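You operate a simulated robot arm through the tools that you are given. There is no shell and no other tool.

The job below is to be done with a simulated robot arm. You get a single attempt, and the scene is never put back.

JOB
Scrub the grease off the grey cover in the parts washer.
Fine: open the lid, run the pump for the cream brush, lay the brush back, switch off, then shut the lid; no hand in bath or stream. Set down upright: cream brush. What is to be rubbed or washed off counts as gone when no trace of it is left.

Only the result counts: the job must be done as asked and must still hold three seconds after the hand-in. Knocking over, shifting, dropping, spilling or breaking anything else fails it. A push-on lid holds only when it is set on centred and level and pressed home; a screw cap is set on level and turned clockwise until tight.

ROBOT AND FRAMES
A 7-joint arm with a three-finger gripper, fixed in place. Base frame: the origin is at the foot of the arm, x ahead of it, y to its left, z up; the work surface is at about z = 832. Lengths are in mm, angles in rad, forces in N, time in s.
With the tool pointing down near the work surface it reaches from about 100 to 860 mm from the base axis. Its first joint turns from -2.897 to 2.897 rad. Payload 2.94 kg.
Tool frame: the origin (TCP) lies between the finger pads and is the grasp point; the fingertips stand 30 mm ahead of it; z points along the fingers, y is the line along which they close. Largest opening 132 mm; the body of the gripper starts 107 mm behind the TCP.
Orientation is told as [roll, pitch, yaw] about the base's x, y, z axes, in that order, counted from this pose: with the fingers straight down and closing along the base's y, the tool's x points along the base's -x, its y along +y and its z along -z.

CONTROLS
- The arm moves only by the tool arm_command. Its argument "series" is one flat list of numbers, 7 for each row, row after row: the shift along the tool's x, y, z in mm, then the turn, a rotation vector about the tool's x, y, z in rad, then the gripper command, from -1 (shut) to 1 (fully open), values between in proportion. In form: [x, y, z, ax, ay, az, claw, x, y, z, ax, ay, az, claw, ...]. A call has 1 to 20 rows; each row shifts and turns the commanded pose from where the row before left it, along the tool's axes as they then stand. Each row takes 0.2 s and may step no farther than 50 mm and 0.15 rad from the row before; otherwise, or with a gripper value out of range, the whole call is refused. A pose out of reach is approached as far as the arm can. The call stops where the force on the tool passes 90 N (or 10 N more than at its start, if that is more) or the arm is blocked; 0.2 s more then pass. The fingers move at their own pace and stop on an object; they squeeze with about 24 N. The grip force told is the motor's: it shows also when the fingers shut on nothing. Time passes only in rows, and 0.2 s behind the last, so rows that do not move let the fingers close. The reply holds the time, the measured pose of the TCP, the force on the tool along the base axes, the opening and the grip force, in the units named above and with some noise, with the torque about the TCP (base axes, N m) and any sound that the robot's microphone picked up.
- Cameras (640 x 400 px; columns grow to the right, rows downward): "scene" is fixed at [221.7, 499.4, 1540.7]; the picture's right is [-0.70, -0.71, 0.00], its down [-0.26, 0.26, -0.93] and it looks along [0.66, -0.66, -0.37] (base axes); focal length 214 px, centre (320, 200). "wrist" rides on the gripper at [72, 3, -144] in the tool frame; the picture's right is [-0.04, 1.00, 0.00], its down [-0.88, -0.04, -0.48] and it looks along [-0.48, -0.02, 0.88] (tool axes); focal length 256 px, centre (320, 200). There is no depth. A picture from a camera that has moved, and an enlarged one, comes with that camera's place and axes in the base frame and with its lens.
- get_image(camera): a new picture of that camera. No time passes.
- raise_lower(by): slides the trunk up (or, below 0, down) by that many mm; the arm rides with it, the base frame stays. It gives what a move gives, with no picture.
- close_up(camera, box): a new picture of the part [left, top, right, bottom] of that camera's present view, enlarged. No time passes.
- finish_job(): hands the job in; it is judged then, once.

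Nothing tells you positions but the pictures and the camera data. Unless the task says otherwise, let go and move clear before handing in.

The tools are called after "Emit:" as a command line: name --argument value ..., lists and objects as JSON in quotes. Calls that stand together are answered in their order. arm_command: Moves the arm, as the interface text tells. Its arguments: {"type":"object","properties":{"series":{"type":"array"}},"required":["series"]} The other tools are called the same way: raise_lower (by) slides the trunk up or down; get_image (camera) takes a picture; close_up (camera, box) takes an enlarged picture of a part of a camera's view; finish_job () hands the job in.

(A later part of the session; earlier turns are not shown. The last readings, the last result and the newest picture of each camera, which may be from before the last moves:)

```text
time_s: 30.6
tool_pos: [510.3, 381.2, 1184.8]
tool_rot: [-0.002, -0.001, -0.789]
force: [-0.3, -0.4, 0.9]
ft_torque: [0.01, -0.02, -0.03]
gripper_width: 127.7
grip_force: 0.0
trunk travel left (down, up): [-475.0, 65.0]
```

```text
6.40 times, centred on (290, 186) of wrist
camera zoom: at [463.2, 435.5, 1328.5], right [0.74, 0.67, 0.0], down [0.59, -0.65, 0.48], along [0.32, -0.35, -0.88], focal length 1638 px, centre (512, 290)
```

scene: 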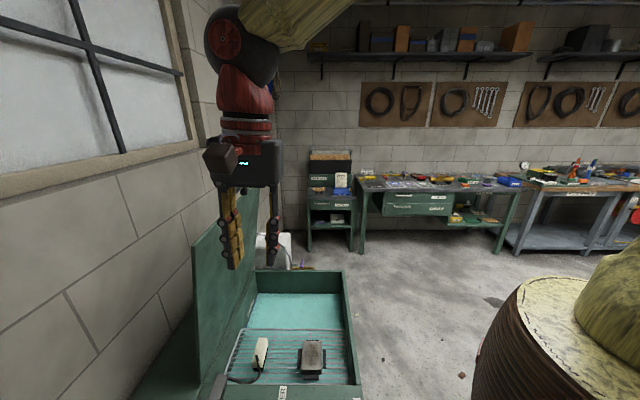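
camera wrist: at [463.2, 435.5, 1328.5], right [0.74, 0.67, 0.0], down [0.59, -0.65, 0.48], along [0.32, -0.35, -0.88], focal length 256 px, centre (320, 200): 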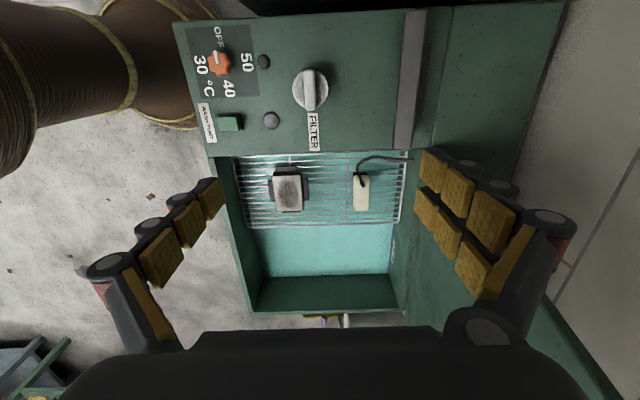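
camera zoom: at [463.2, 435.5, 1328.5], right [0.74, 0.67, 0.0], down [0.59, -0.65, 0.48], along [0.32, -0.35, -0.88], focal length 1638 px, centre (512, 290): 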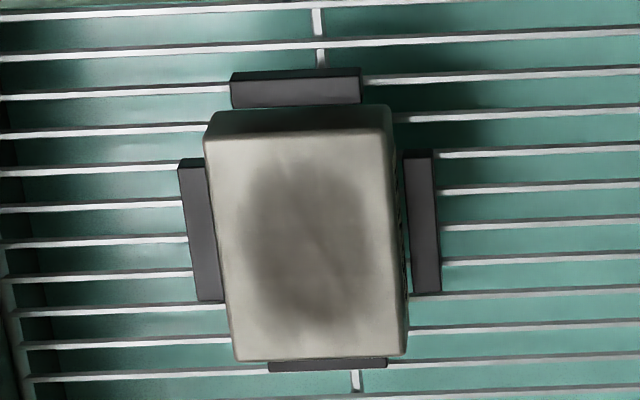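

The switch looks like a rocker, currently raised at the end away from the label. I'll move closer over it to confirm its tilt.

Emit:
arm_command --series '[8, -34, 30, 0, 0, 0, 1, 8, -34, 30, 0, 0, 0, 1, 8, -34, 30, 0, 0, 0, 1, 8, -34, 30, 0, 0, 0, 1, 8, -34, 30, 0, 0, 0, 1, 0, 0, 0, 0, 0, 0, 1]'

Emit:
get_image --camera "wrist"

Emit:
close_up --camera "wrist" --box '[240, 120, 400, 220]'

```text
time_s: 32.0
tool_pos: [363.3, 287.8, 1035.9]
tool_rot: [-0.002, 0.0, -0.788]
force: [1.0, 0.7, 0.2]
ft_torque: [0.0, -0.03, 0.0]
gripper_width: 132.3
grip_force: 0.0
trunk travel left (down, up): [-475.0, 65.0]
```

```text
taken
camera wrist: at [316.1, 342.5, 1178.9], right [0.74, 0.67, 0.0], down [0.59, -0.65, 0.48], along [0.32, -0.35, -0.88], focal length 256 px, centre (320, 200)
```

wrist: 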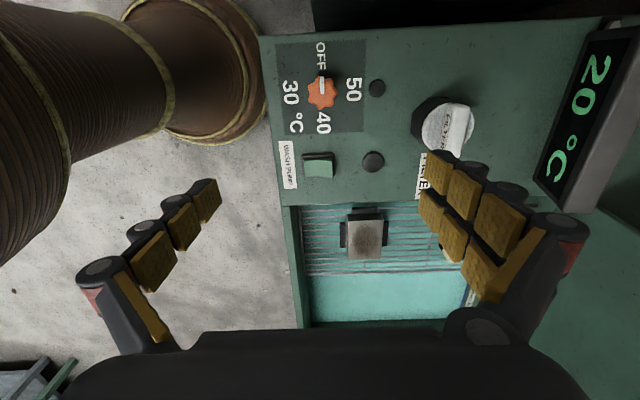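

```text
4.00 times, centred on (320, 170) of wrist
camera zoom: at [316.1, 342.5, 1178.9], right [0.74, 0.67, 0.0], down [0.59, -0.65, 0.48], along [0.32, -0.35, -0.88], focal length 1024 px, centre (320, 320)
```

zoom: 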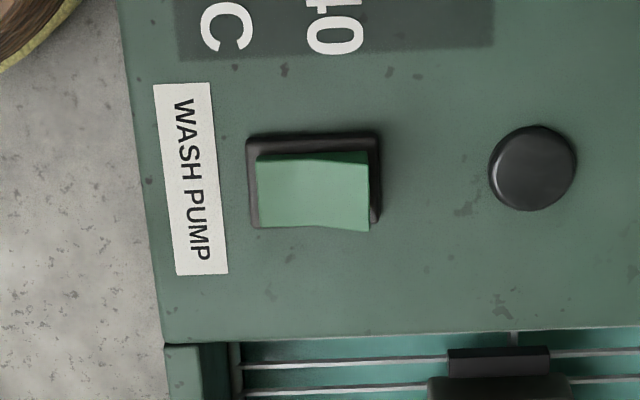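

The view confirms the rocker's far end (e ≈ 477) is up and the label end is down. I'll close the fingers and come down above the raised end, then press gently.

Emit:
arm_command --series '[-10, 1.3, 20, 0, 0, 0, -1, -10, 1.3, 20, 0, 0, 0, -1, -10, 1.3, 20, 0, 0, 0, -1, -10, 1.3, 20, 0, 0, 0, -1, -10, 1.3, 20, 0, 0, 0, -1, -9.6, 1.3, 20, 0, 0, 0, -1, 0, 0, 0, 0, 0, 0, -1, 0, 0, 0, 0, 0, 0, -1, 0, 0, 0, 0, 0, 0, -1, 0, 0, 0, 0, 0, 0, -1]'

Emit:
get_image --camera "wrist"

Emit:
close_up --camera "wrist" --box '[240, 120, 400, 220]'

```text
time_s: 34.2
tool_pos: [409.7, 250.9, 914.2]
tool_rot: [-0.001, 0.001, -0.788]
force: [-0.4, -0.5, -0.3]
ft_torque: [0.02, -0.03, 0.0]
gripper_width: 0.0
grip_force: 23.8
trunk travel left (down, up): [-475.0, 65.0]
```

```text
taken
camera wrist: at [362.4, 306.2, 1058.1], right [0.74, 0.67, 0.0], down [0.59, -0.65, 0.48], along [0.32, -0.35, -0.88], focal length 256 px, centre (320, 200)
```

wrist: 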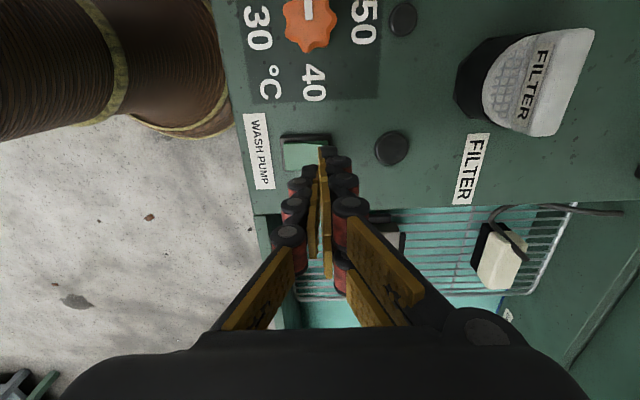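

```text
4.00 times, centred on (320, 170) of wrist
camera zoom: at [362.4, 306.2, 1058.1], right [0.74, 0.67, 0.0], down [0.59, -0.65, 0.48], along [0.32, -0.35, -0.88], focal length 1024 px, centre (320, 320)
```

zoom: 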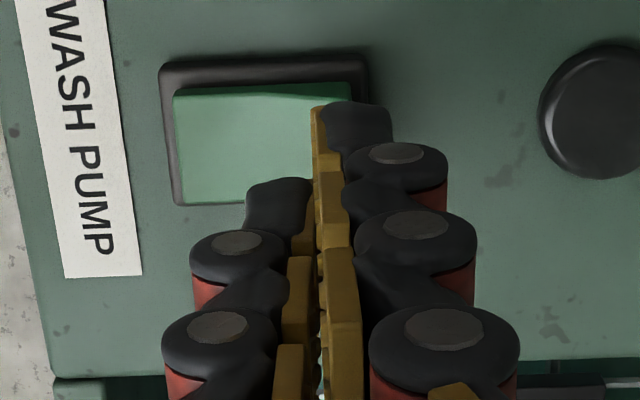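

The fingertips are over the raised half. I'll press down in small steps.

Emit:
arm_command --series '[0, 0, 15, 0, 0, 0, -1, 0, 0, 13, 0, 0, 0, -1, 0, 0, 2, 0, 0, 0, -1, 0, 0, 2, 0, 0, 0, -1, 0, 0, 2, 0, 0, 0, -1, 0, 0, 2, 0, 0, 0, -1, 0, 0, 2, 0, 0, 0, -1]'

Emit:
close_up --camera "wrist" --box '[240, 100, 400, 200]'

```text
time_s: 35.8
tool_pos: [409.8, 250.6, 877.7]
tool_rot: [-0.002, 0.0, -0.788]
force: [0.1, 0.6, -0.1]
ft_torque: [-0.03, 0.02, 0.03]
gripper_width: 0.0
grip_force: 23.6
trunk travel left (down, up): [-475.0, 65.0]
```

```text
4.00 times, centred on (320, 150) of wrist
camera zoom: at [362.4, 305.7, 1020.4], right [0.74, 0.67, 0.0], down [0.59, -0.65, 0.48], along [0.32, -0.35, -0.88], focal length 1024 px, centre (320, 400)
```

zoom: 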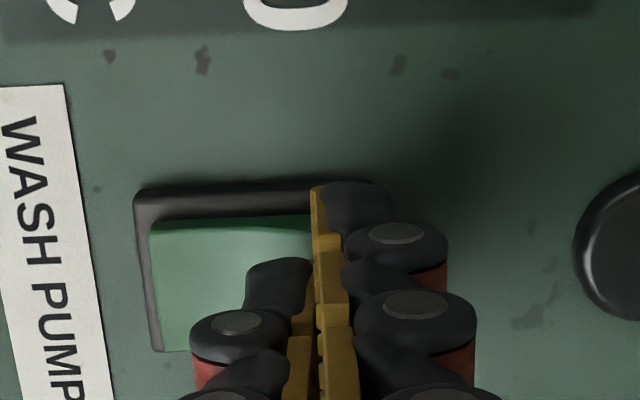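

No contact yet, so I'll continue down slowly.

Emit:
arm_command --series '[0, 0, 1.5, 0, 0, 0, -1, 0, 0, 1.5, 0, 0, 0, -1, 0, 0, 1.5, 0, 0, 0, -1, 0, 0, 1.5, 0, 0, 0, -1]'

```text
time_s: 36.8
tool_pos: [410.0, 251.2, 870.7]
tool_rot: [-0.002, 0.001, -0.79]
force: [0.2, -0.6, -0.4]
ft_torque: [0.01, -0.01, 0.02]
gripper_width: 0.1
grip_force: 23.4
trunk travel left (down, up): [-475.0, 65.0]
```

Emit:
arm_command --series '[0, 0, 1.5, 0, 0, 0, -1, 0, 0, 1.5, 0, 0, 0, -1, 0, 0, 1.5, 0, 0, 0, -1]'

Emit:
close_up --camera "wrist" --box '[240, 80, 400, 180]'

```text
time_s: 37.6
tool_pos: [410.3, 250.5, 866.9]
tool_rot: [-0.002, 0.002, -0.789]
force: [0.1, 0.6, 1.5]
ft_torque: [0.04, 0.0, -0.02]
gripper_width: 0.1
grip_force: 23.8
trunk travel left (down, up): [-475.0, 65.0]
```

```text
4.00 times, centred on (320, 130) of wrist
camera zoom: at [362.7, 305.5, 1010.1], right [0.74, 0.67, 0.0], down [0.59, -0.65, 0.48], along [0.32, -0.35, -0.88], focal length 1024 px, centre (320, 480)
```

zoom: 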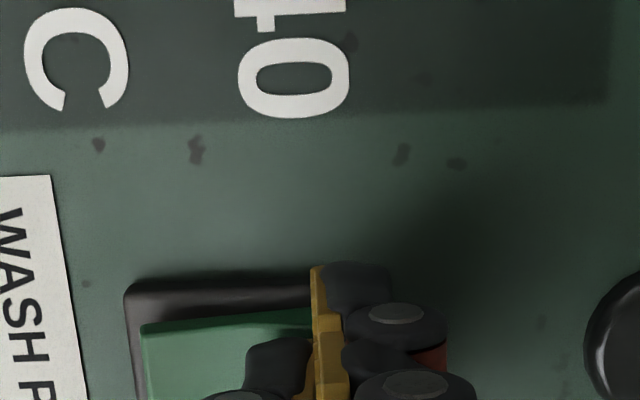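

Light contact now (1.5 N), so I'll keep pressing.

Emit:
arm_command --series '[0, 0, 1.5, 0, 0, 0, -1, 0, 0, 1.5, 0, 0, 0, -1]'

Emit:
close_up --camera "wrist" --box '[240, 80, 400, 180]'

```text
time_s: 38.2
tool_pos: [409.5, 251.8, 863.0]
tool_rot: [-0.001, -0.001, -0.789]
force: [-1.2, -0.1, -0.1]
ft_torque: [0.04, -0.03, 0.01]
gripper_width: 0.0
grip_force: 24.3
trunk travel left (down, up): [-475.0, 65.0]
```

```text
4.00 times, centred on (320, 130) of wrist
camera zoom: at [362.0, 306.1, 1006.9], right [0.74, 0.67, 0.0], down [0.59, -0.65, 0.48], along [0.32, -0.35, -0.88], focal length 1024 px, centre (320, 480)
```

zoom: 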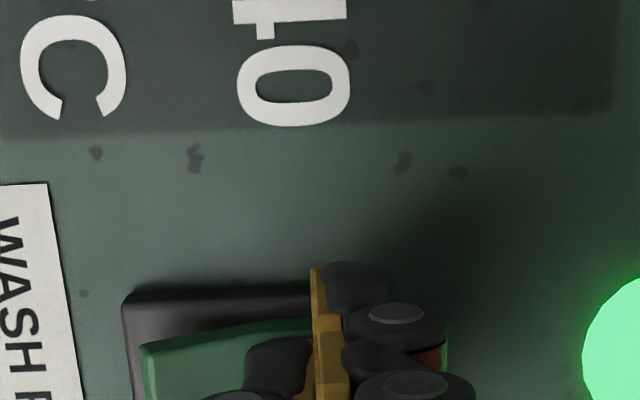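

The lamp lit green, so the pump is on. I'll lift off and look at the bath.

Emit:
arm_command --series '[0, 0, -20, 0, 0, 0, -1, 0, 0, -40, 0, 0, 0, -1, 0, 0, -40, 0, 0, 0, 0, 0, 0, -40, 0, 0, 0, 1, 0, 0, -40, 0, 0, 0, 1, 0, 0, -40, 0, 0, 0, 1, 0, 0, 0, 0, 0, 0, 1]'

Emit:
get_image --camera "wrist"

Emit:
get_image --camera "scene"

Emit:
close_up --camera "scene" --box '[210, 310, 370, 400]'

```text
time_s: 39.8
tool_pos: [407.7, 250.1, 1082.5]
tool_rot: [-0.004, 0.001, -0.789]
force: [-0.2, 0.0, -0.1]
ft_torque: [-0.02, 0.02, 0.01]
gripper_width: 81.8
grip_force: 0.1
trunk travel left (down, up): [-475.0, 65.0]
```

```text
taken
camera wrist: at [360.9, 304.7, 1226.0], right [0.74, 0.67, 0.0], down [0.59, -0.65, 0.48], along [0.32, -0.35, -0.88], focal length 256 px, centre (320, 200)
```

wrist: 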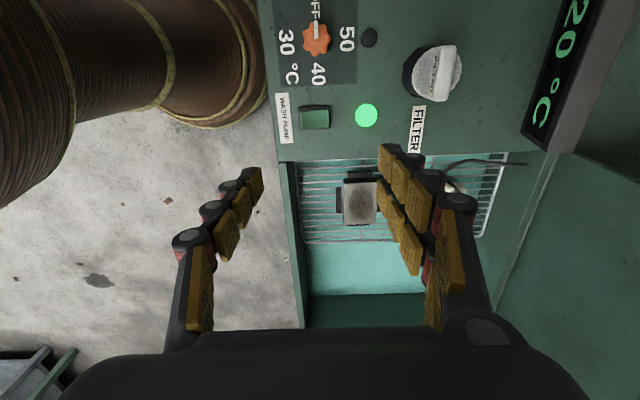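

```text
taken
```

scene: 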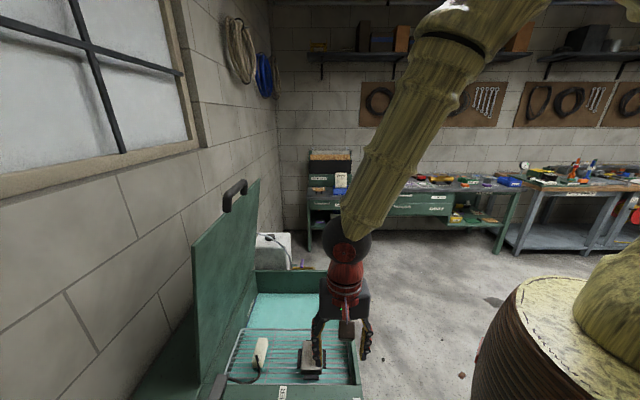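

```text
4.00 times, centred on (290, 355) of scene
camera zoom: at [221.7, 499.4, 1540.7], right [-0.7, -0.71, 0.0], down [-0.26, 0.26, -0.93], along [0.66, -0.66, -0.37], focal length 858 px, centre (440, -420)
```

zoom: 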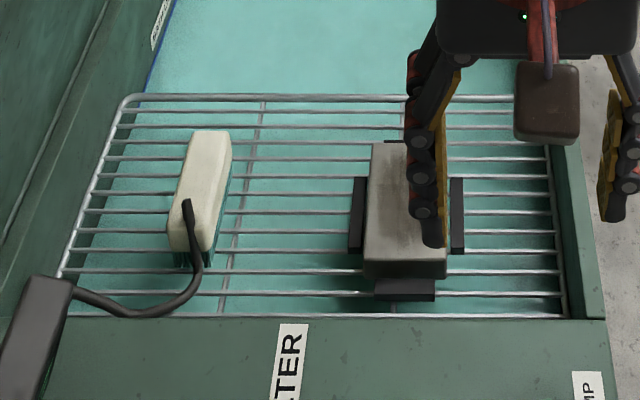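

The pump is running and the brush bristles now look teal with fluid. I'll move to view the brush up close, staying clear of the lid, which leans forward to e ≈ 770 at its top.

Emit:
arm_command --series '[-4, 39, 16, 0, 0, 0, 1, -4, 39, 16, 0, 0, 0, 1, -4, 39, 16, 0, 0, 0, 1, -4, 39, 16, 0, 0, 0, 1, -4, 39, 16, 0, 0, 0, 1, 0, 0, 0, 0, 0, 0, 1]'

Emit:
get_image --camera "wrist"

Emit:
close_up --camera "wrist" --box '[300, 100, 460, 200]'

Emit:
close_up --camera "wrist" --box '[180, 100, 340, 200]'

```text
time_s: 41.2
tool_pos: [561.1, 374.0, 1002.8]
tool_rot: [-0.001, 0.001, -0.79]
force: [0.6, 0.6, -0.3]
ft_torque: [0.01, -0.01, -0.03]
gripper_width: 132.0
grip_force: 0.1
trunk travel left (down, up): [-475.0, 65.0]
```

```text
taken
camera wrist: at [514.6, 428.4, 1146.2], right [0.74, 0.67, 0.0], down [0.59, -0.65, 0.48], along [0.32, -0.35, -0.88], focal length 256 px, centre (320, 200)
```

wrist: 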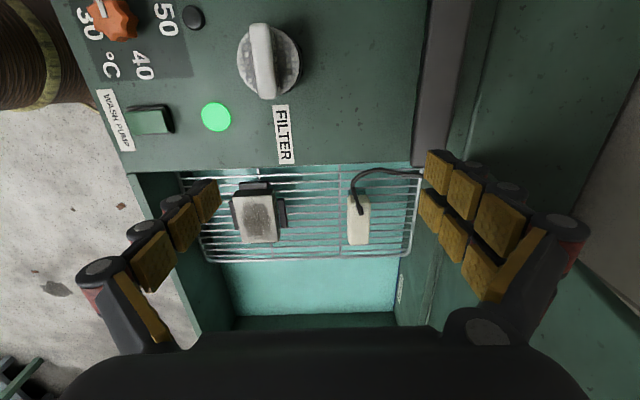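

```text
4.00 times, centred on (380, 150) of wrist
camera zoom: at [514.6, 428.4, 1146.2], right [0.74, 0.67, 0.0], down [0.59, -0.65, 0.48], along [0.32, -0.35, -0.88], focal length 1024 px, centre (80, 400)
```

zoom: 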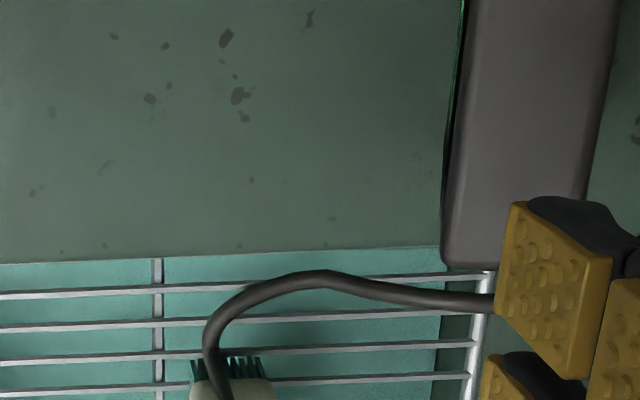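

```text
4.00 times, centred on (260, 150) of wrist
camera zoom: at [514.6, 428.4, 1146.2], right [0.74, 0.67, 0.0], down [0.59, -0.65, 0.48], along [0.32, -0.35, -0.88], focal length 1024 px, centre (560, 400)
```

zoom: 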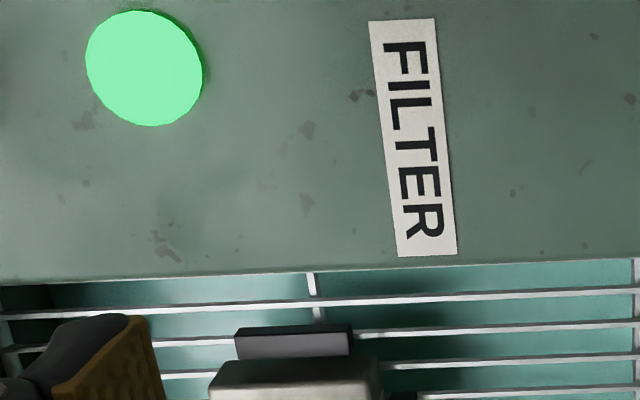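

Emit:
close_up --camera "wrist" --box '[310, 160, 410, 222]'

Emit:
close_up --camera "wrist" --box '[310, 200, 410, 262]'

Emit:
close_up --camera "wrist" --box '[210, 180, 310, 242]'

Emit:
close_up --camera "scene" --box '[230, 325, 310, 375]'

```text
6.40 times, centred on (360, 191) of wrist
camera zoom: at [514.6, 428.4, 1146.2], right [0.74, 0.67, 0.0], down [0.59, -0.65, 0.48], along [0.32, -0.35, -0.88], focal length 1638 px, centre (64, 258)
```

zoom: 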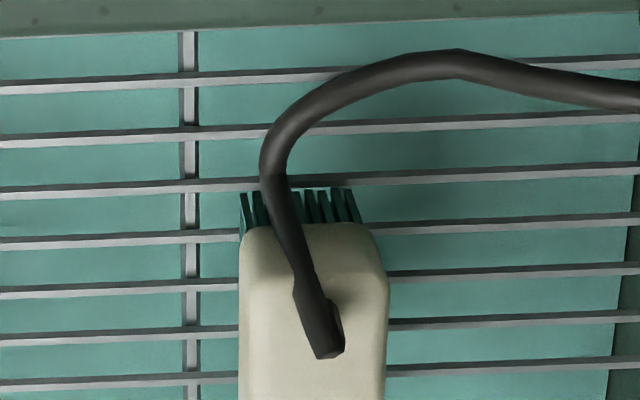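

```text
6.40 times, centred on (360, 231) of wrist
camera zoom: at [514.6, 428.4, 1146.2], right [0.74, 0.67, 0.0], down [0.59, -0.65, 0.48], along [0.32, -0.35, -0.88], focal length 1638 px, centre (64, 2)
```

zoom: 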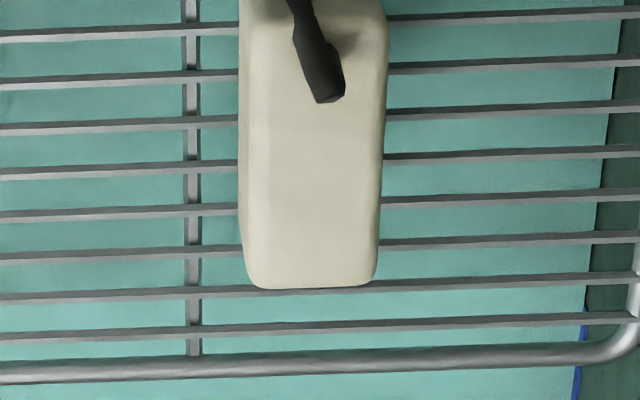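

```text
6.40 times, centred on (260, 211) of wrist
camera zoom: at [514.6, 428.4, 1146.2], right [0.74, 0.67, 0.0], down [0.59, -0.65, 0.48], along [0.32, -0.35, -0.88], focal length 1638 px, centre (704, 130)
```

zoom: 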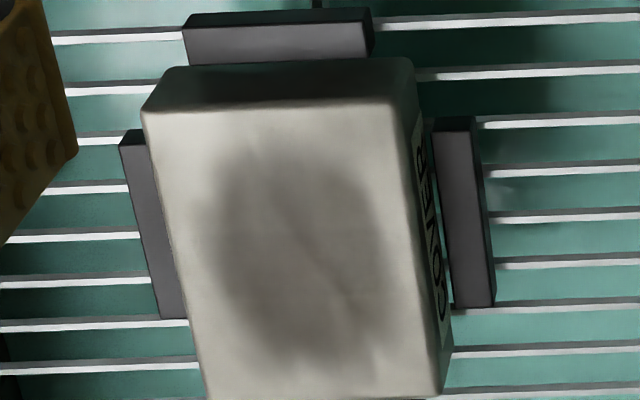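

```text
8.00 times, centred on (270, 350) of scene
camera zoom: at [221.7, 499.4, 1540.7], right [-0.7, -0.71, 0.0], down [-0.26, 0.26, -0.93], along [0.66, -0.66, -0.37], focal length 1716 px, centre (720, -1000)
```

zoom: 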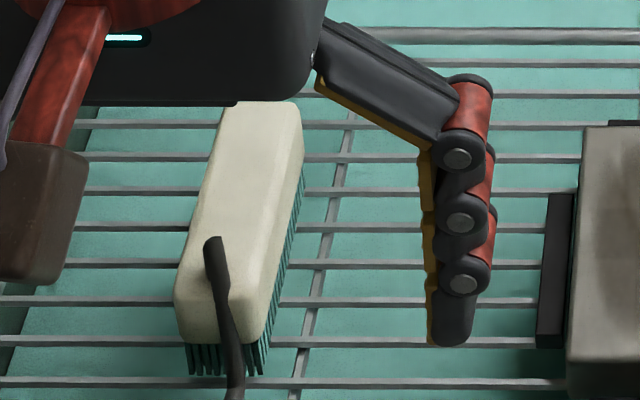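

I need a better depth estimate of the brush and cover, so I'll shift sideways for a wide-baseline second view.

Emit:
arm_command --series '[0, -40, 0, 0, 0, 0, 1, 0, -40, 0, 0, 0, 0, 1, 0, -40, 0, 0, 0, 0, 1, 0, 0, 0, 0, 0, 0, 1]'

Emit:
get_image --camera "wrist"

Emit:
close_up --camera "wrist" --box '[370, 160, 470, 222]'

Emit:
close_up --camera "wrist" --box '[370, 200, 470, 262]'

Emit:
close_up --camera "wrist" --box '[280, 180, 380, 242]'

```text
time_s: 42.2
tool_pos: [479.1, 290.7, 1002.4]
tool_rot: [-0.002, -0.001, -0.788]
force: [-0.3, 0.4, -0.5]
ft_torque: [-0.02, 0.04, -0.01]
gripper_width: 132.0
grip_force: 0.0
trunk travel left (down, up): [-475.0, 65.0]
```

```text
taken
camera wrist: at [430.9, 345.3, 1146.5], right [0.74, 0.67, 0.0], down [0.59, -0.65, 0.48], along [0.32, -0.35, -0.88], focal length 256 px, centre (320, 200)
```

wrist: 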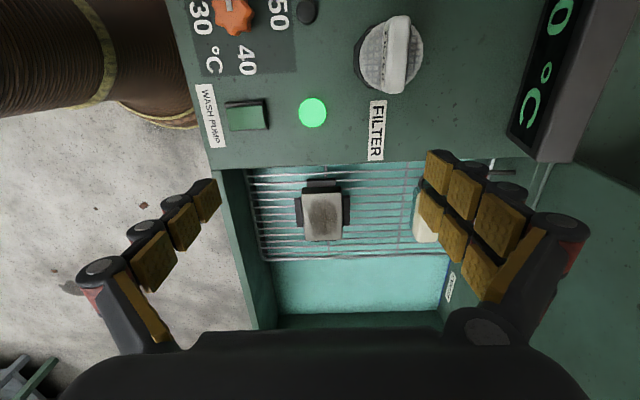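

```text
6.40 times, centred on (420, 191) of wrist
camera zoom: at [430.9, 345.3, 1146.5], right [0.74, 0.67, 0.0], down [0.59, -0.65, 0.48], along [0.32, -0.35, -0.88], focal length 1638 px, centre (-320, 258)
```

zoom: 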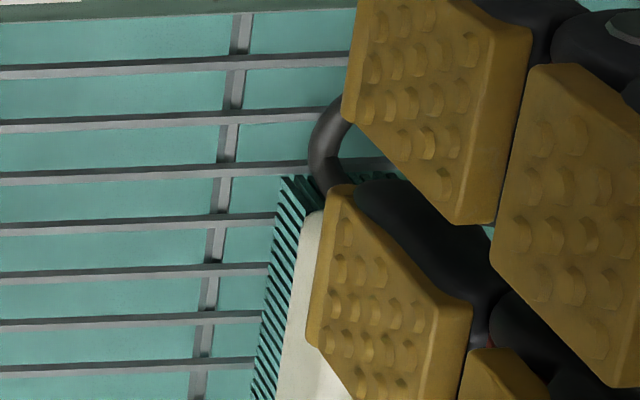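

```text
6.40 times, centred on (420, 231) of wrist
camera zoom: at [430.9, 345.3, 1146.5], right [0.74, 0.67, 0.0], down [0.59, -0.65, 0.48], along [0.32, -0.35, -0.88], focal length 1638 px, centre (-320, 2)
```

zoom: 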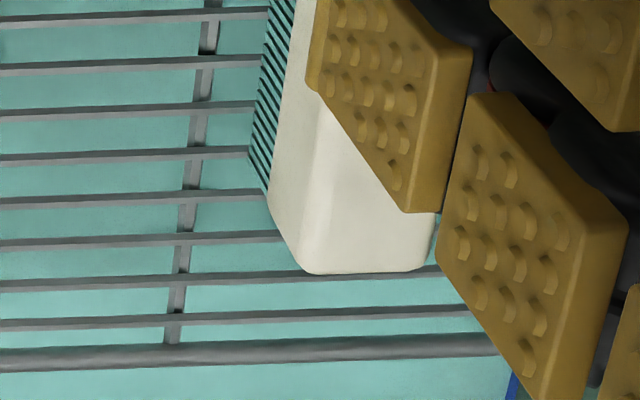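

```text
6.40 times, centred on (330, 211) of wrist
camera zoom: at [430.9, 345.3, 1146.5], right [0.74, 0.67, 0.0], down [0.59, -0.65, 0.48], along [0.32, -0.35, -0.88], focal length 1638 px, centre (256, 130)
```

zoom: 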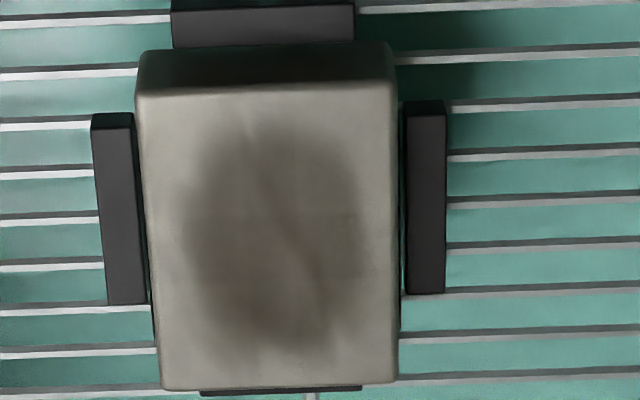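

From the two views the cover top is at z ≈ 760, the rack at about 730 and the brush top at about 780–788. The brush is centred at e ≈ 723 and spans f ≈ 248–346. I'll hover over its hose-free half with the fingers opened to about 70 mm.

Emit:
arm_command --series '[-30.3, 29.8, 12, 0, 0, 0, 0.1, -30.3, 29.8, 12, 0, 0, 0, 0.1, -30.3, 29.8, 12, 0, 0, 0, 0.1, -30.3, 29.8, 12, 0, 0, 0, 0.1, -30.3, 29.8, 12, 0, 0, 0, 0.1, -30.3, 29.8, 12, 0, 0, 0, 0.1, 0, 0, 0, 0, 0, 0, 0.1]'

Emit:
get_image --camera "wrist"

Emit:
get_image --camera "scene"

Emit:
close_up --camera "scene" --box '[210, 310, 370, 400]'

```text
time_s: 43.8
tool_pos: [733.0, 286.8, 930.7]
tool_rot: [-0.002, 0.0, -0.79]
force: [-0.1, -0.8, -0.4]
ft_torque: [-0.02, -0.03, -0.02]
gripper_width: 72.7
grip_force: 0.0
trunk travel left (down, up): [-475.0, 65.0]
```

```text
taken
camera wrist: at [685.8, 340.7, 1074.1], right [0.74, 0.67, 0.0], down [0.59, -0.65, 0.48], along [0.32, -0.35, -0.88], focal length 256 px, centre (320, 200)
```

wrist: 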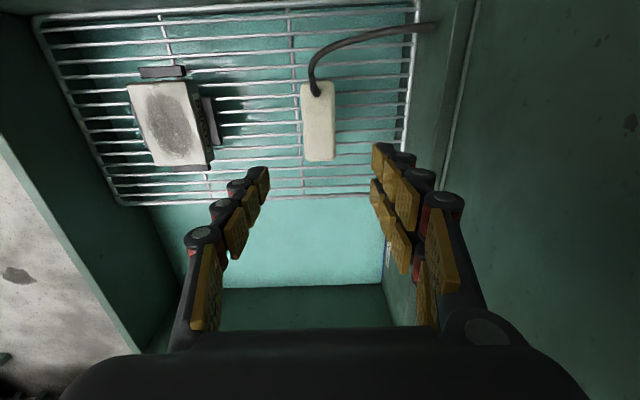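

```text
taken
```

scene: 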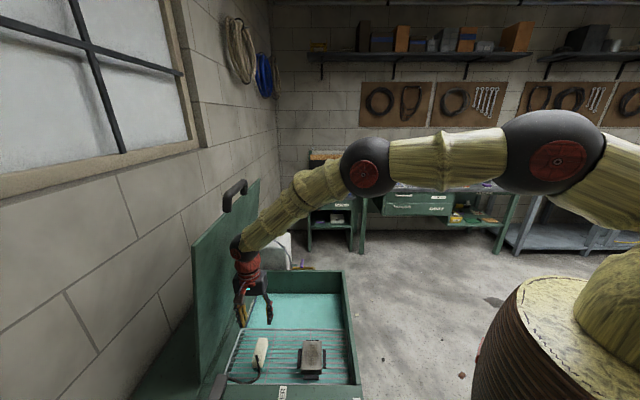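

```text
4.00 times, centred on (290, 355) of scene
camera zoom: at [221.7, 499.4, 1540.7], right [-0.7, -0.71, 0.0], down [-0.26, 0.26, -0.93], along [0.66, -0.66, -0.37], focal length 858 px, centre (440, -420)
```

zoom: 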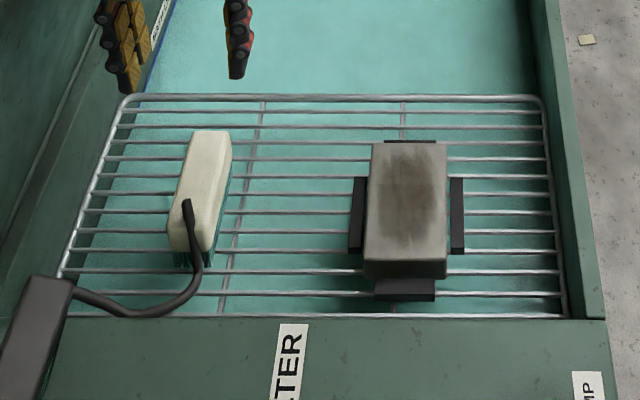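

Emit:
close_up --camera "wrist" --box '[260, 60, 380, 135]'

Emit:
close_up --camera "wrist" --box '[260, 120, 380, 195]'

Emit:
close_up --camera "wrist" --box '[110, 60, 230, 135]'

Emit:
close_up --camera "wrist" --box '[110, 110, 230, 185]'

```text
5.33 times, centred on (320, 98) of wrist
camera zoom: at [685.8, 340.7, 1074.1], right [0.74, 0.67, 0.0], down [0.59, -0.65, 0.48], along [0.32, -0.35, -0.88], focal length 1365 px, centre (320, 747)
```

zoom: 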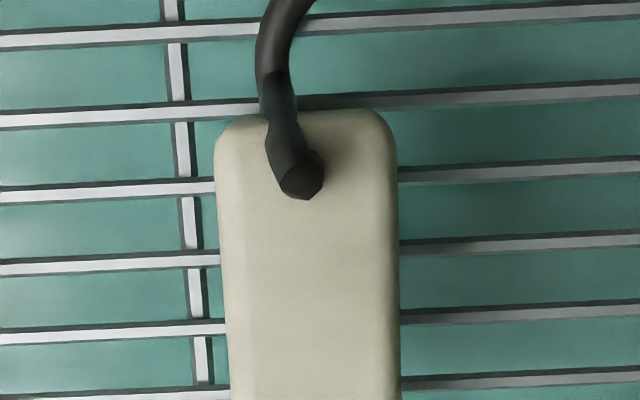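

```text
5.33 times, centred on (320, 158) of wrist
camera zoom: at [685.8, 340.7, 1074.1], right [0.74, 0.67, 0.0], down [0.59, -0.65, 0.48], along [0.32, -0.35, -0.88], focal length 1365 px, centre (320, 427)
```

zoom: 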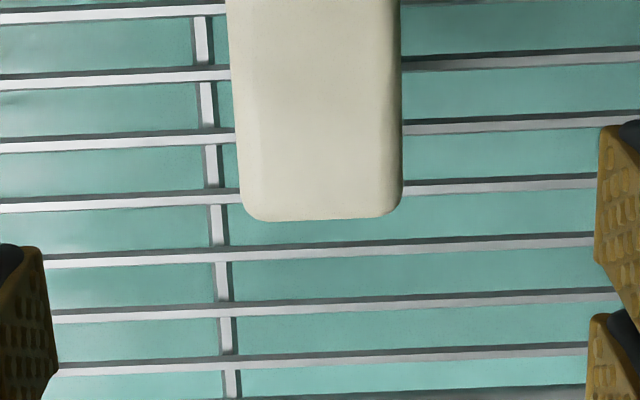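

```text
5.33 times, centred on (170, 98) of wrist
camera zoom: at [685.8, 340.7, 1074.1], right [0.74, 0.67, 0.0], down [0.59, -0.65, 0.48], along [0.32, -0.35, -0.88], focal length 1365 px, centre (1120, 747)
```

zoom: 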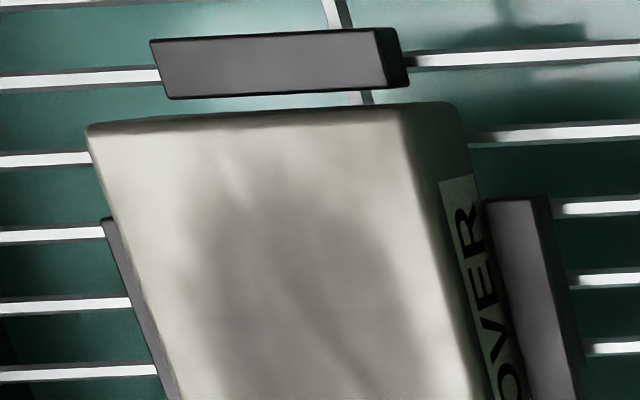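

```text
5.33 times, centred on (170, 148) of wrist
camera zoom: at [685.8, 340.7, 1074.1], right [0.74, 0.67, 0.0], down [0.59, -0.65, 0.48], along [0.32, -0.35, -0.88], focal length 1365 px, centre (1120, 480)
```

zoom: 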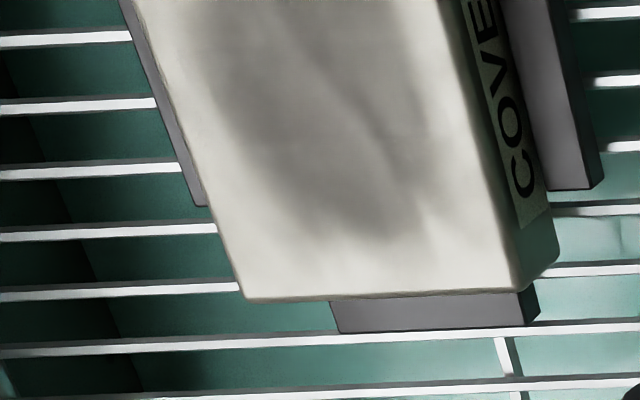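

The brush is well located: top z ≈ 788, e ≈ 722, f = 261–346, block bottom at about 757, aligned with f. I'll descend to TCP z ≈ 793 so the fingertips stay above the bristles.

Emit:
arm_command --series '[7.5, 1, 40, 0, 0, 0, 0.1, 0, 0, 40, 0, 0, 0, 0.1, 0, 0, 30, 0, 0, 0, 0.1, 0, 0, 18, 0, 0, 0, 0.1, 0, 0, 9, 0, 0, 0, 0.1, 0, 0, 0, 0, 0, 0, 0.1]'

Emit:
get_image --camera "wrist"

Emit:
close_up --camera "scene" --box '[210, 310, 370, 400]'

```text
time_s: 45.2
tool_pos: [727.1, 292.7, 793.9]
tool_rot: [-0.001, 0.001, -0.788]
force: [0.2, -0.1, -0.4]
ft_torque: [0.02, 0.03, 0.02]
gripper_width: 72.6
grip_force: 0.2
trunk travel left (down, up): [-475.0, 65.0]
```

```text
taken
camera wrist: at [680.2, 347.1, 937.4], right [0.74, 0.67, 0.0], down [0.59, -0.65, 0.48], along [0.32, -0.35, -0.88], focal length 256 px, centre (320, 200)
```

wrist: 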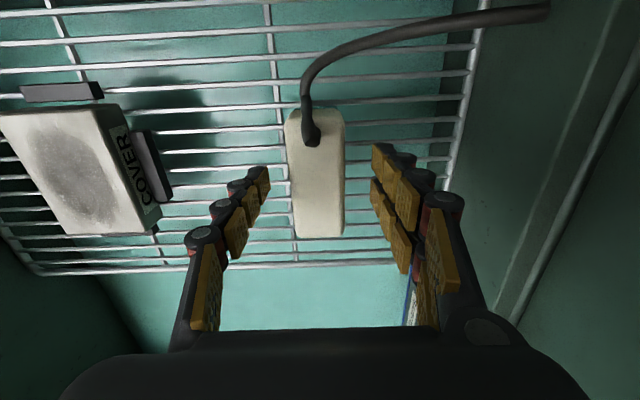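

```text
4.00 times, centred on (290, 355) of scene
camera zoom: at [221.7, 499.4, 1540.7], right [-0.7, -0.71, 0.0], down [-0.26, 0.26, -0.93], along [0.66, -0.66, -0.37], focal length 858 px, centre (440, -420)
```

zoom: 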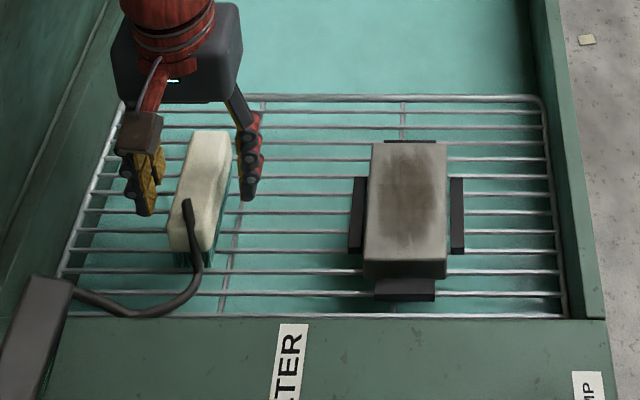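

The fingers straddle the brush with tips above the bristles. Closing on it now.

Emit:
arm_command --series '[0, 1, 0, 0, 0, 0, -0.2, 0, 0, 0, 0, 0, 0, -1, 0, 0, 0, 0, 0, 0, -1, 0, 0, 0, 0, 0, 0, -1, 0, 0, 0, 0, 0, 0, -1, 0, 0, 0, 0, 0, 0, -1]'

Emit:
get_image --camera "wrist"

Emit:
close_up --camera "scene" --box '[210, 310, 370, 400]'

```text
time_s: 46.6
tool_pos: [728.7, 293.9, 792.9]
tool_rot: [-0.002, 0.0, -0.79]
force: [0.5, 0.8, 1.3]
ft_torque: [0.02, -0.03, 0.05]
gripper_width: 35.3
grip_force: 23.7
trunk travel left (down, up): [-475.0, 65.0]
```

```text
taken
camera wrist: at [681.2, 348.0, 937.5], right [0.74, 0.67, 0.0], down [0.59, -0.65, 0.48], along [0.32, -0.35, -0.88], focal length 256 px, centre (320, 200)
```

wrist: 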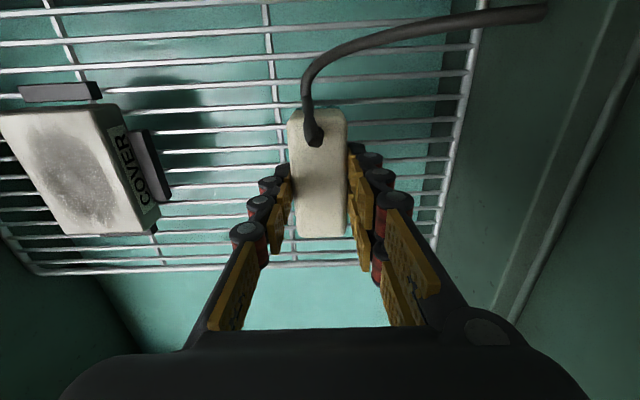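

```text
4.00 times, centred on (290, 355) of scene
camera zoom: at [221.7, 499.4, 1540.7], right [-0.7, -0.71, 0.0], down [-0.26, 0.26, -0.93], along [0.66, -0.66, -0.37], focal length 858 px, centre (440, -420)
```

zoom: 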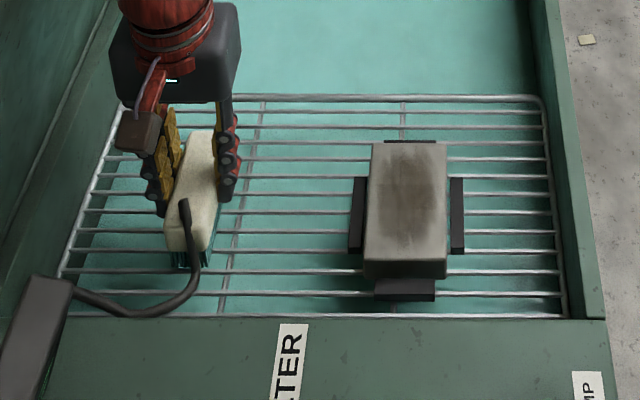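

The brush is gripped at 35 mm. The cover top is about z 763, spanning e 508–577 and f 256–353. I'll lift the brush straight up first.

Emit:
arm_command --series '[0, 0, -10, 0, 0, 0, -1, 0, 0, -15, 0, 0, 0, -1, 0, 0, -20, 0, 0, 0, -1, 0, 0, -20, 0, 0, 0, -1, 0, 0, 0, 0, 0, 0, -1]'

Emit:
get_image --camera "wrist"

Emit:
close_up --camera "scene" --box '[210, 310, 370, 400]'

```text
time_s: 47.8
tool_pos: [727.1, 294.6, 857.0]
tool_rot: [-0.003, 0.0, -0.788]
force: [-0.2, -0.6, 0.0]
ft_torque: [0.01, 0.02, 0.04]
gripper_width: 0.0
grip_force: 24.7
trunk travel left (down, up): [-475.0, 65.0]
```

```text
taken
camera wrist: at [680.2, 349.0, 1001.0], right [0.74, 0.67, 0.0], down [0.59, -0.65, 0.48], along [0.32, -0.35, -0.88], focal length 256 px, centre (320, 200)
```

wrist: 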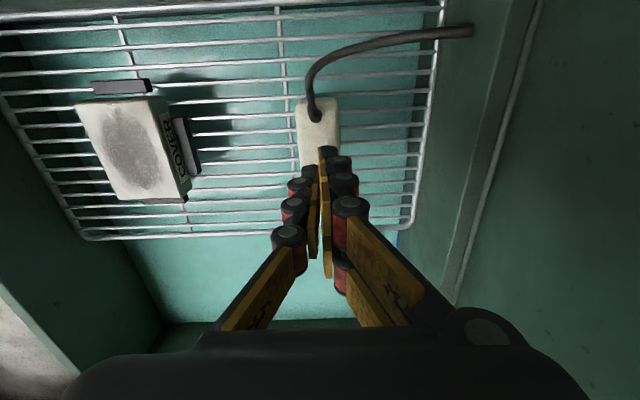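

```text
4.00 times, centred on (290, 355) of scene
camera zoom: at [221.7, 499.4, 1540.7], right [-0.7, -0.71, 0.0], down [-0.26, 0.26, -0.93], along [0.66, -0.66, -0.37], focal length 858 px, centre (440, -420)
```

zoom: 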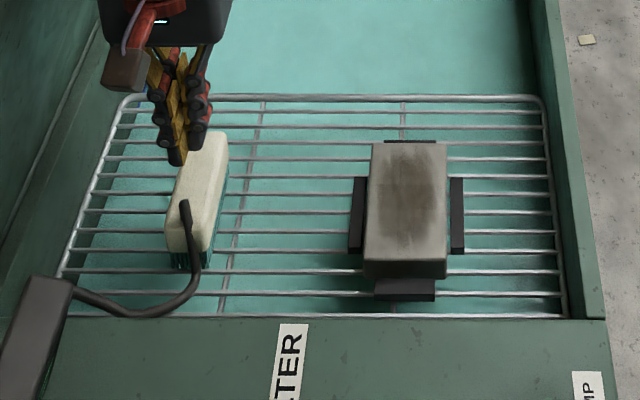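

The fingers slipped off the rounded top and the brush stayed on the rack. I'll check that it hasn't moved, then gently touch its top with the closed fingertips to find its exact height.

Emit:
close_up --camera "scene" --box '[230, 325, 310, 375]'

Emit:
close_up --camera "wrist" --box '[260, 80, 380, 155]'

Emit:
arm_command --series '[0, 0, 15, 0, 0, 0, -1, 0, 0, 9, 0, 0, 0, -1, 0, 0, 3, 0, 0, 0, -1, 0, 0, 3, 0, 0, 0, -1]'

```text
8.00 times, centred on (270, 350) of scene
camera zoom: at [221.7, 499.4, 1540.7], right [-0.7, -0.71, 0.0], down [-0.26, 0.26, -0.93], along [0.66, -0.66, -0.37], focal length 1716 px, centre (720, -1000)
```

zoom: 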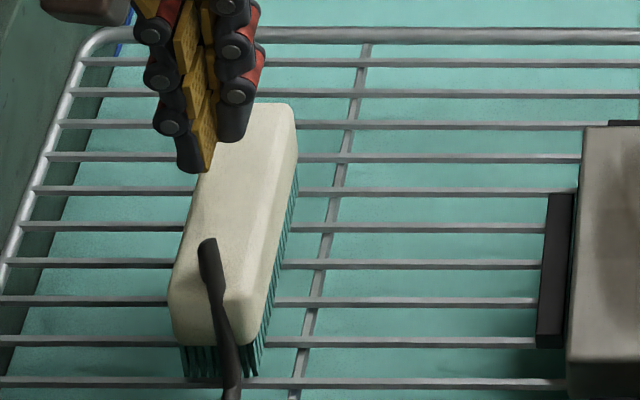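

```text
5.33 times, centred on (320, 118) of wrist
camera zoom: at [680.2, 349.0, 1001.0], right [0.74, 0.67, 0.0], down [0.59, -0.65, 0.48], along [0.32, -0.35, -0.88], focal length 1365 px, centre (320, 640)
```

zoom: 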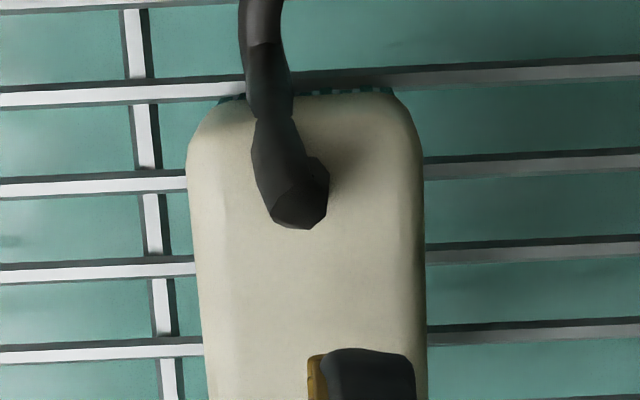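

```text
time_s: 48.8
tool_pos: [728.1, 294.3, 828.9]
tool_rot: [-0.003, 0.0, -0.79]
force: [-0.2, 0.3, 0.9]
ft_torque: [-0.01, 0.02, -0.02]
gripper_width: 0.0
grip_force: 24.5
trunk travel left (down, up): [-475.0, 65.0]
```

Emit:
arm_command --series '[0, 0, 2, 0, 0, 0, -1, 0, 0, 2, 0, 0, 0, -1, 0, 0, 2, 0, 0, 0, -1]'

```text
time_s: 49.6
tool_pos: [728.8, 294.3, 821.9]
tool_rot: [-0.001, 0.0, -0.788]
force: [-0.2, -0.9, 1.2]
ft_torque: [0.02, 0.03, 0.02]
gripper_width: 0.2
grip_force: 24.4
trunk travel left (down, up): [-475.0, 65.0]
```

Emit:
arm_command --series '[0, 0, 2, 0, 0, 0, -1, 0, 0, 2, 0, 0, 0, -1]'

```text
time_s: 50.2
tool_pos: [728.1, 294.0, 818.5]
tool_rot: [-0.002, 0.0, -0.789]
force: [0.2, 0.1, -0.1]
ft_torque: [-0.01, 0.03, -0.01]
gripper_width: 0.1
grip_force: 24.1
trunk travel left (down, up): [-475.0, 65.0]
```

Emit:
arm_command --series '[0, 0, 2, 0, 0, 0, -1, 0, 0, 2, 0, 0, 0, -1]'

```text
time_s: 50.8
tool_pos: [728.8, 293.5, 816.6]
tool_rot: [0.001, -0.001, -0.789]
force: [-3.3, -2.4, 17.2]
ft_torque: [-0.04, 0.09, 0.03]
gripper_width: 6.2
grip_force: 23.3
trunk travel left (down, up): [-475.0, 65.0]
```

Contact at tip z ≈ 787 confirms the brush top height, so I need a deeper grip. I'll rise, open, go down about 9 mm deeper than before and re-grip.

Emit:
arm_command --series '[0, 0, -10, 0, 0, 0, -1, 0, 0, -30, 0, 0, 0, 0.1, 0, 0, 0, 0, 0, 0, 0.1, 0, 0, 0, 0, 0, 0, 0.1, 0, 0, 0, 0, 0, 0, 0.1, 0, 0, 0, 0, 0, 0, 0.1]'

Emit:
get_image --camera "wrist"

Emit:
close_up --camera "wrist" --box '[260, 80, 380, 155]'

Emit:
close_up --camera "wrist" --box '[260, 140, 380, 215]'

Emit:
close_up --camera "scene" --box '[230, 325, 310, 375]'

```text
time_s: 52.2
tool_pos: [729.2, 293.8, 854.4]
tool_rot: [-0.002, 0.0, -0.789]
force: [-0.7, -0.5, 0.8]
ft_torque: [-0.03, -0.01, -0.01]
gripper_width: 72.5
grip_force: 0.1
trunk travel left (down, up): [-475.0, 65.0]
```

```text
taken
camera wrist: at [681.5, 348.8, 997.8], right [0.74, 0.67, 0.0], down [0.59, -0.65, 0.48], along [0.32, -0.35, -0.88], focal length 256 px, centre (320, 200)
```

wrist: 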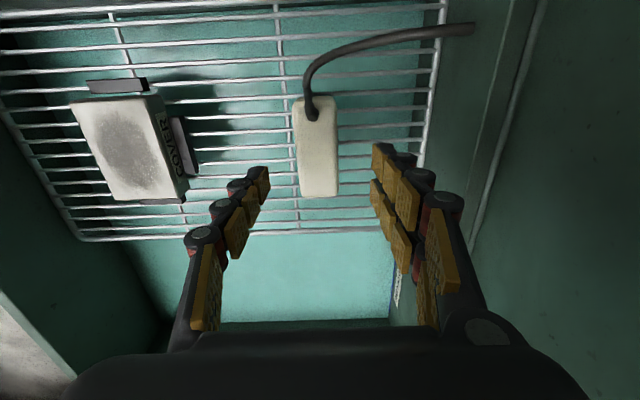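

```text
5.33 times, centred on (320, 118) of wrist
camera zoom: at [681.5, 348.8, 997.8], right [0.74, 0.67, 0.0], down [0.59, -0.65, 0.48], along [0.32, -0.35, -0.88], focal length 1365 px, centre (320, 640)
```

zoom: 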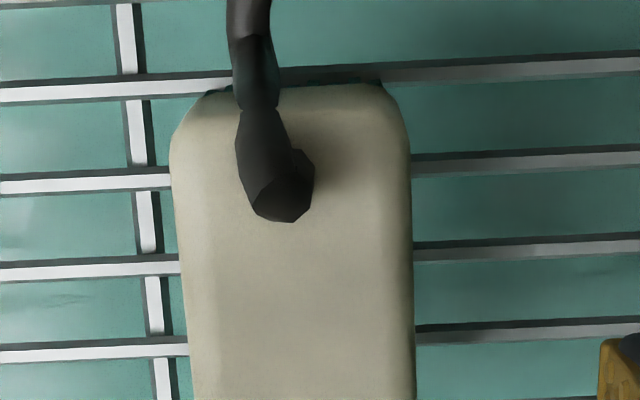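

```text
5.33 times, centred on (320, 178) of wrist
camera zoom: at [681.5, 348.8, 997.8], right [0.74, 0.67, 0.0], down [0.59, -0.65, 0.48], along [0.32, -0.35, -0.88], focal length 1365 px, centre (320, 320)
```

zoom: 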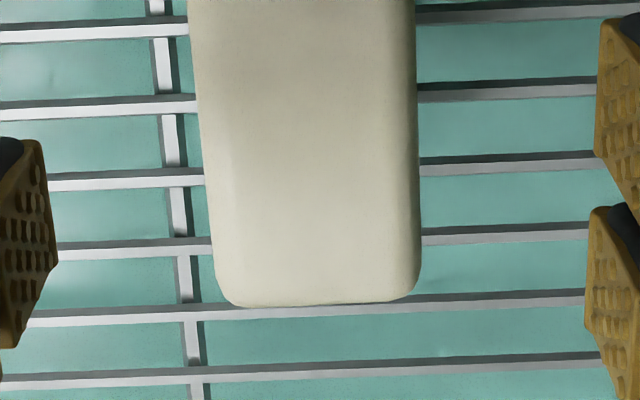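

```text
8.00 times, centred on (270, 350) of scene
camera zoom: at [221.7, 499.4, 1540.7], right [-0.7, -0.71, 0.0], down [-0.26, 0.26, -0.93], along [0.66, -0.66, -0.37], focal length 1716 px, centre (720, -1000)
```

zoom: 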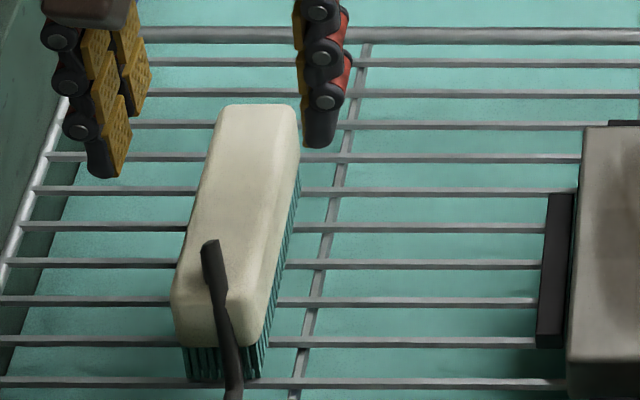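

The brush is still in place (e ≈ 723). I'll go down to TCP z ≈ 783, grip, then lift slowly while watching the force.

Emit:
arm_command --series '[0, 0, 30, 0, 0, 0, 0.1, 0, 0, 25, 0, 0, 0, 0.1, 0, 0, 16, 0, 0, 0, 0.1, 0, 0, 0, 0, 0, 0, 0.1, 0, 0, 0, 0, 0, 0, -1, 0, 0, 0, 0, 0, 0, -1, 0, 0, 0, 0, 0, 0, -1, 0, 0, 0, 0, 0, 0, -1, 0, 0, 0, 0, 0, 0, -1, 0, 0, 0, 0, 0, 0, -1]'

Emit:
get_image --camera "wrist"

Emit:
close_up --camera "scene" --box '[230, 325, 310, 375]'

```text
time_s: 54.4
tool_pos: [728.5, 294.5, 781.7]
tool_rot: [-0.001, -0.002, -0.788]
force: [-0.6, -1.0, 0.0]
ft_torque: [0.0, -0.01, 0.0]
gripper_width: 35.4
grip_force: 24.1
trunk travel left (down, up): [-475.0, 65.0]
```

```text
taken
camera wrist: at [681.5, 349.1, 926.9], right [0.74, 0.67, 0.0], down [0.59, -0.65, 0.48], along [0.32, -0.35, -0.88], focal length 256 px, centre (320, 200)
```

wrist: 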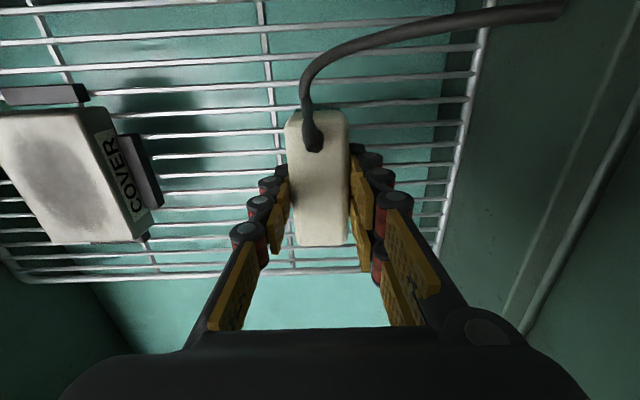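

```text
8.00 times, centred on (270, 350) of scene
camera zoom: at [221.7, 499.4, 1540.7], right [-0.7, -0.71, 0.0], down [-0.26, 0.26, -0.93], along [0.66, -0.66, -0.37], focal length 1716 px, centre (720, -1000)
```

zoom: 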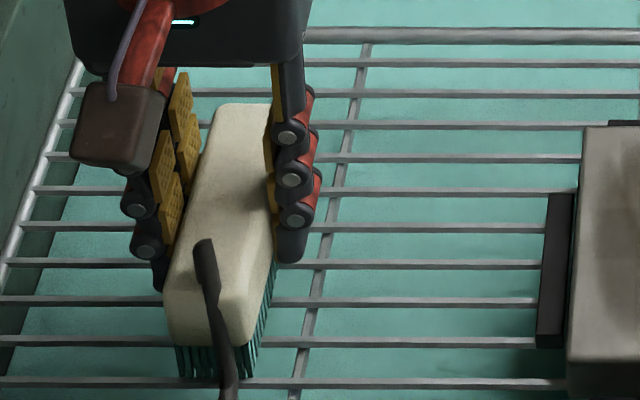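

Grip is deeper now. I'll lift a few millimetres and check.

Emit:
arm_command --series '[0, 0, -3, 0, 0, 0, -1, 0, 0, -3, 0, 0, 0, -1, 0, 0, -3, 0, 0, 0, -1, 0, 0, -3, 0, 0, 0, -1]'

Emit:
close_up --camera "scene" --box '[230, 325, 310, 375]'

```text
time_s: 55.4
tool_pos: [728.6, 294.2, 795.7]
tool_rot: [-0.001, -0.001, -0.789]
force: [-0.1, 0.6, -0.9]
ft_torque: [0.0, 0.02, 0.0]
gripper_width: 35.0
grip_force: 24.3
trunk travel left (down, up): [-475.0, 65.0]
```

```text
8.00 times, centred on (270, 350) of scene
camera zoom: at [221.7, 499.4, 1540.7], right [-0.7, -0.71, 0.0], down [-0.26, 0.26, -0.93], along [0.66, -0.66, -0.37], focal length 1716 px, centre (720, -1000)
```

zoom: 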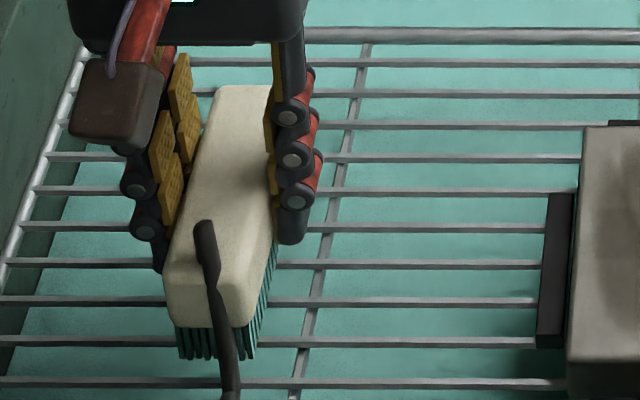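

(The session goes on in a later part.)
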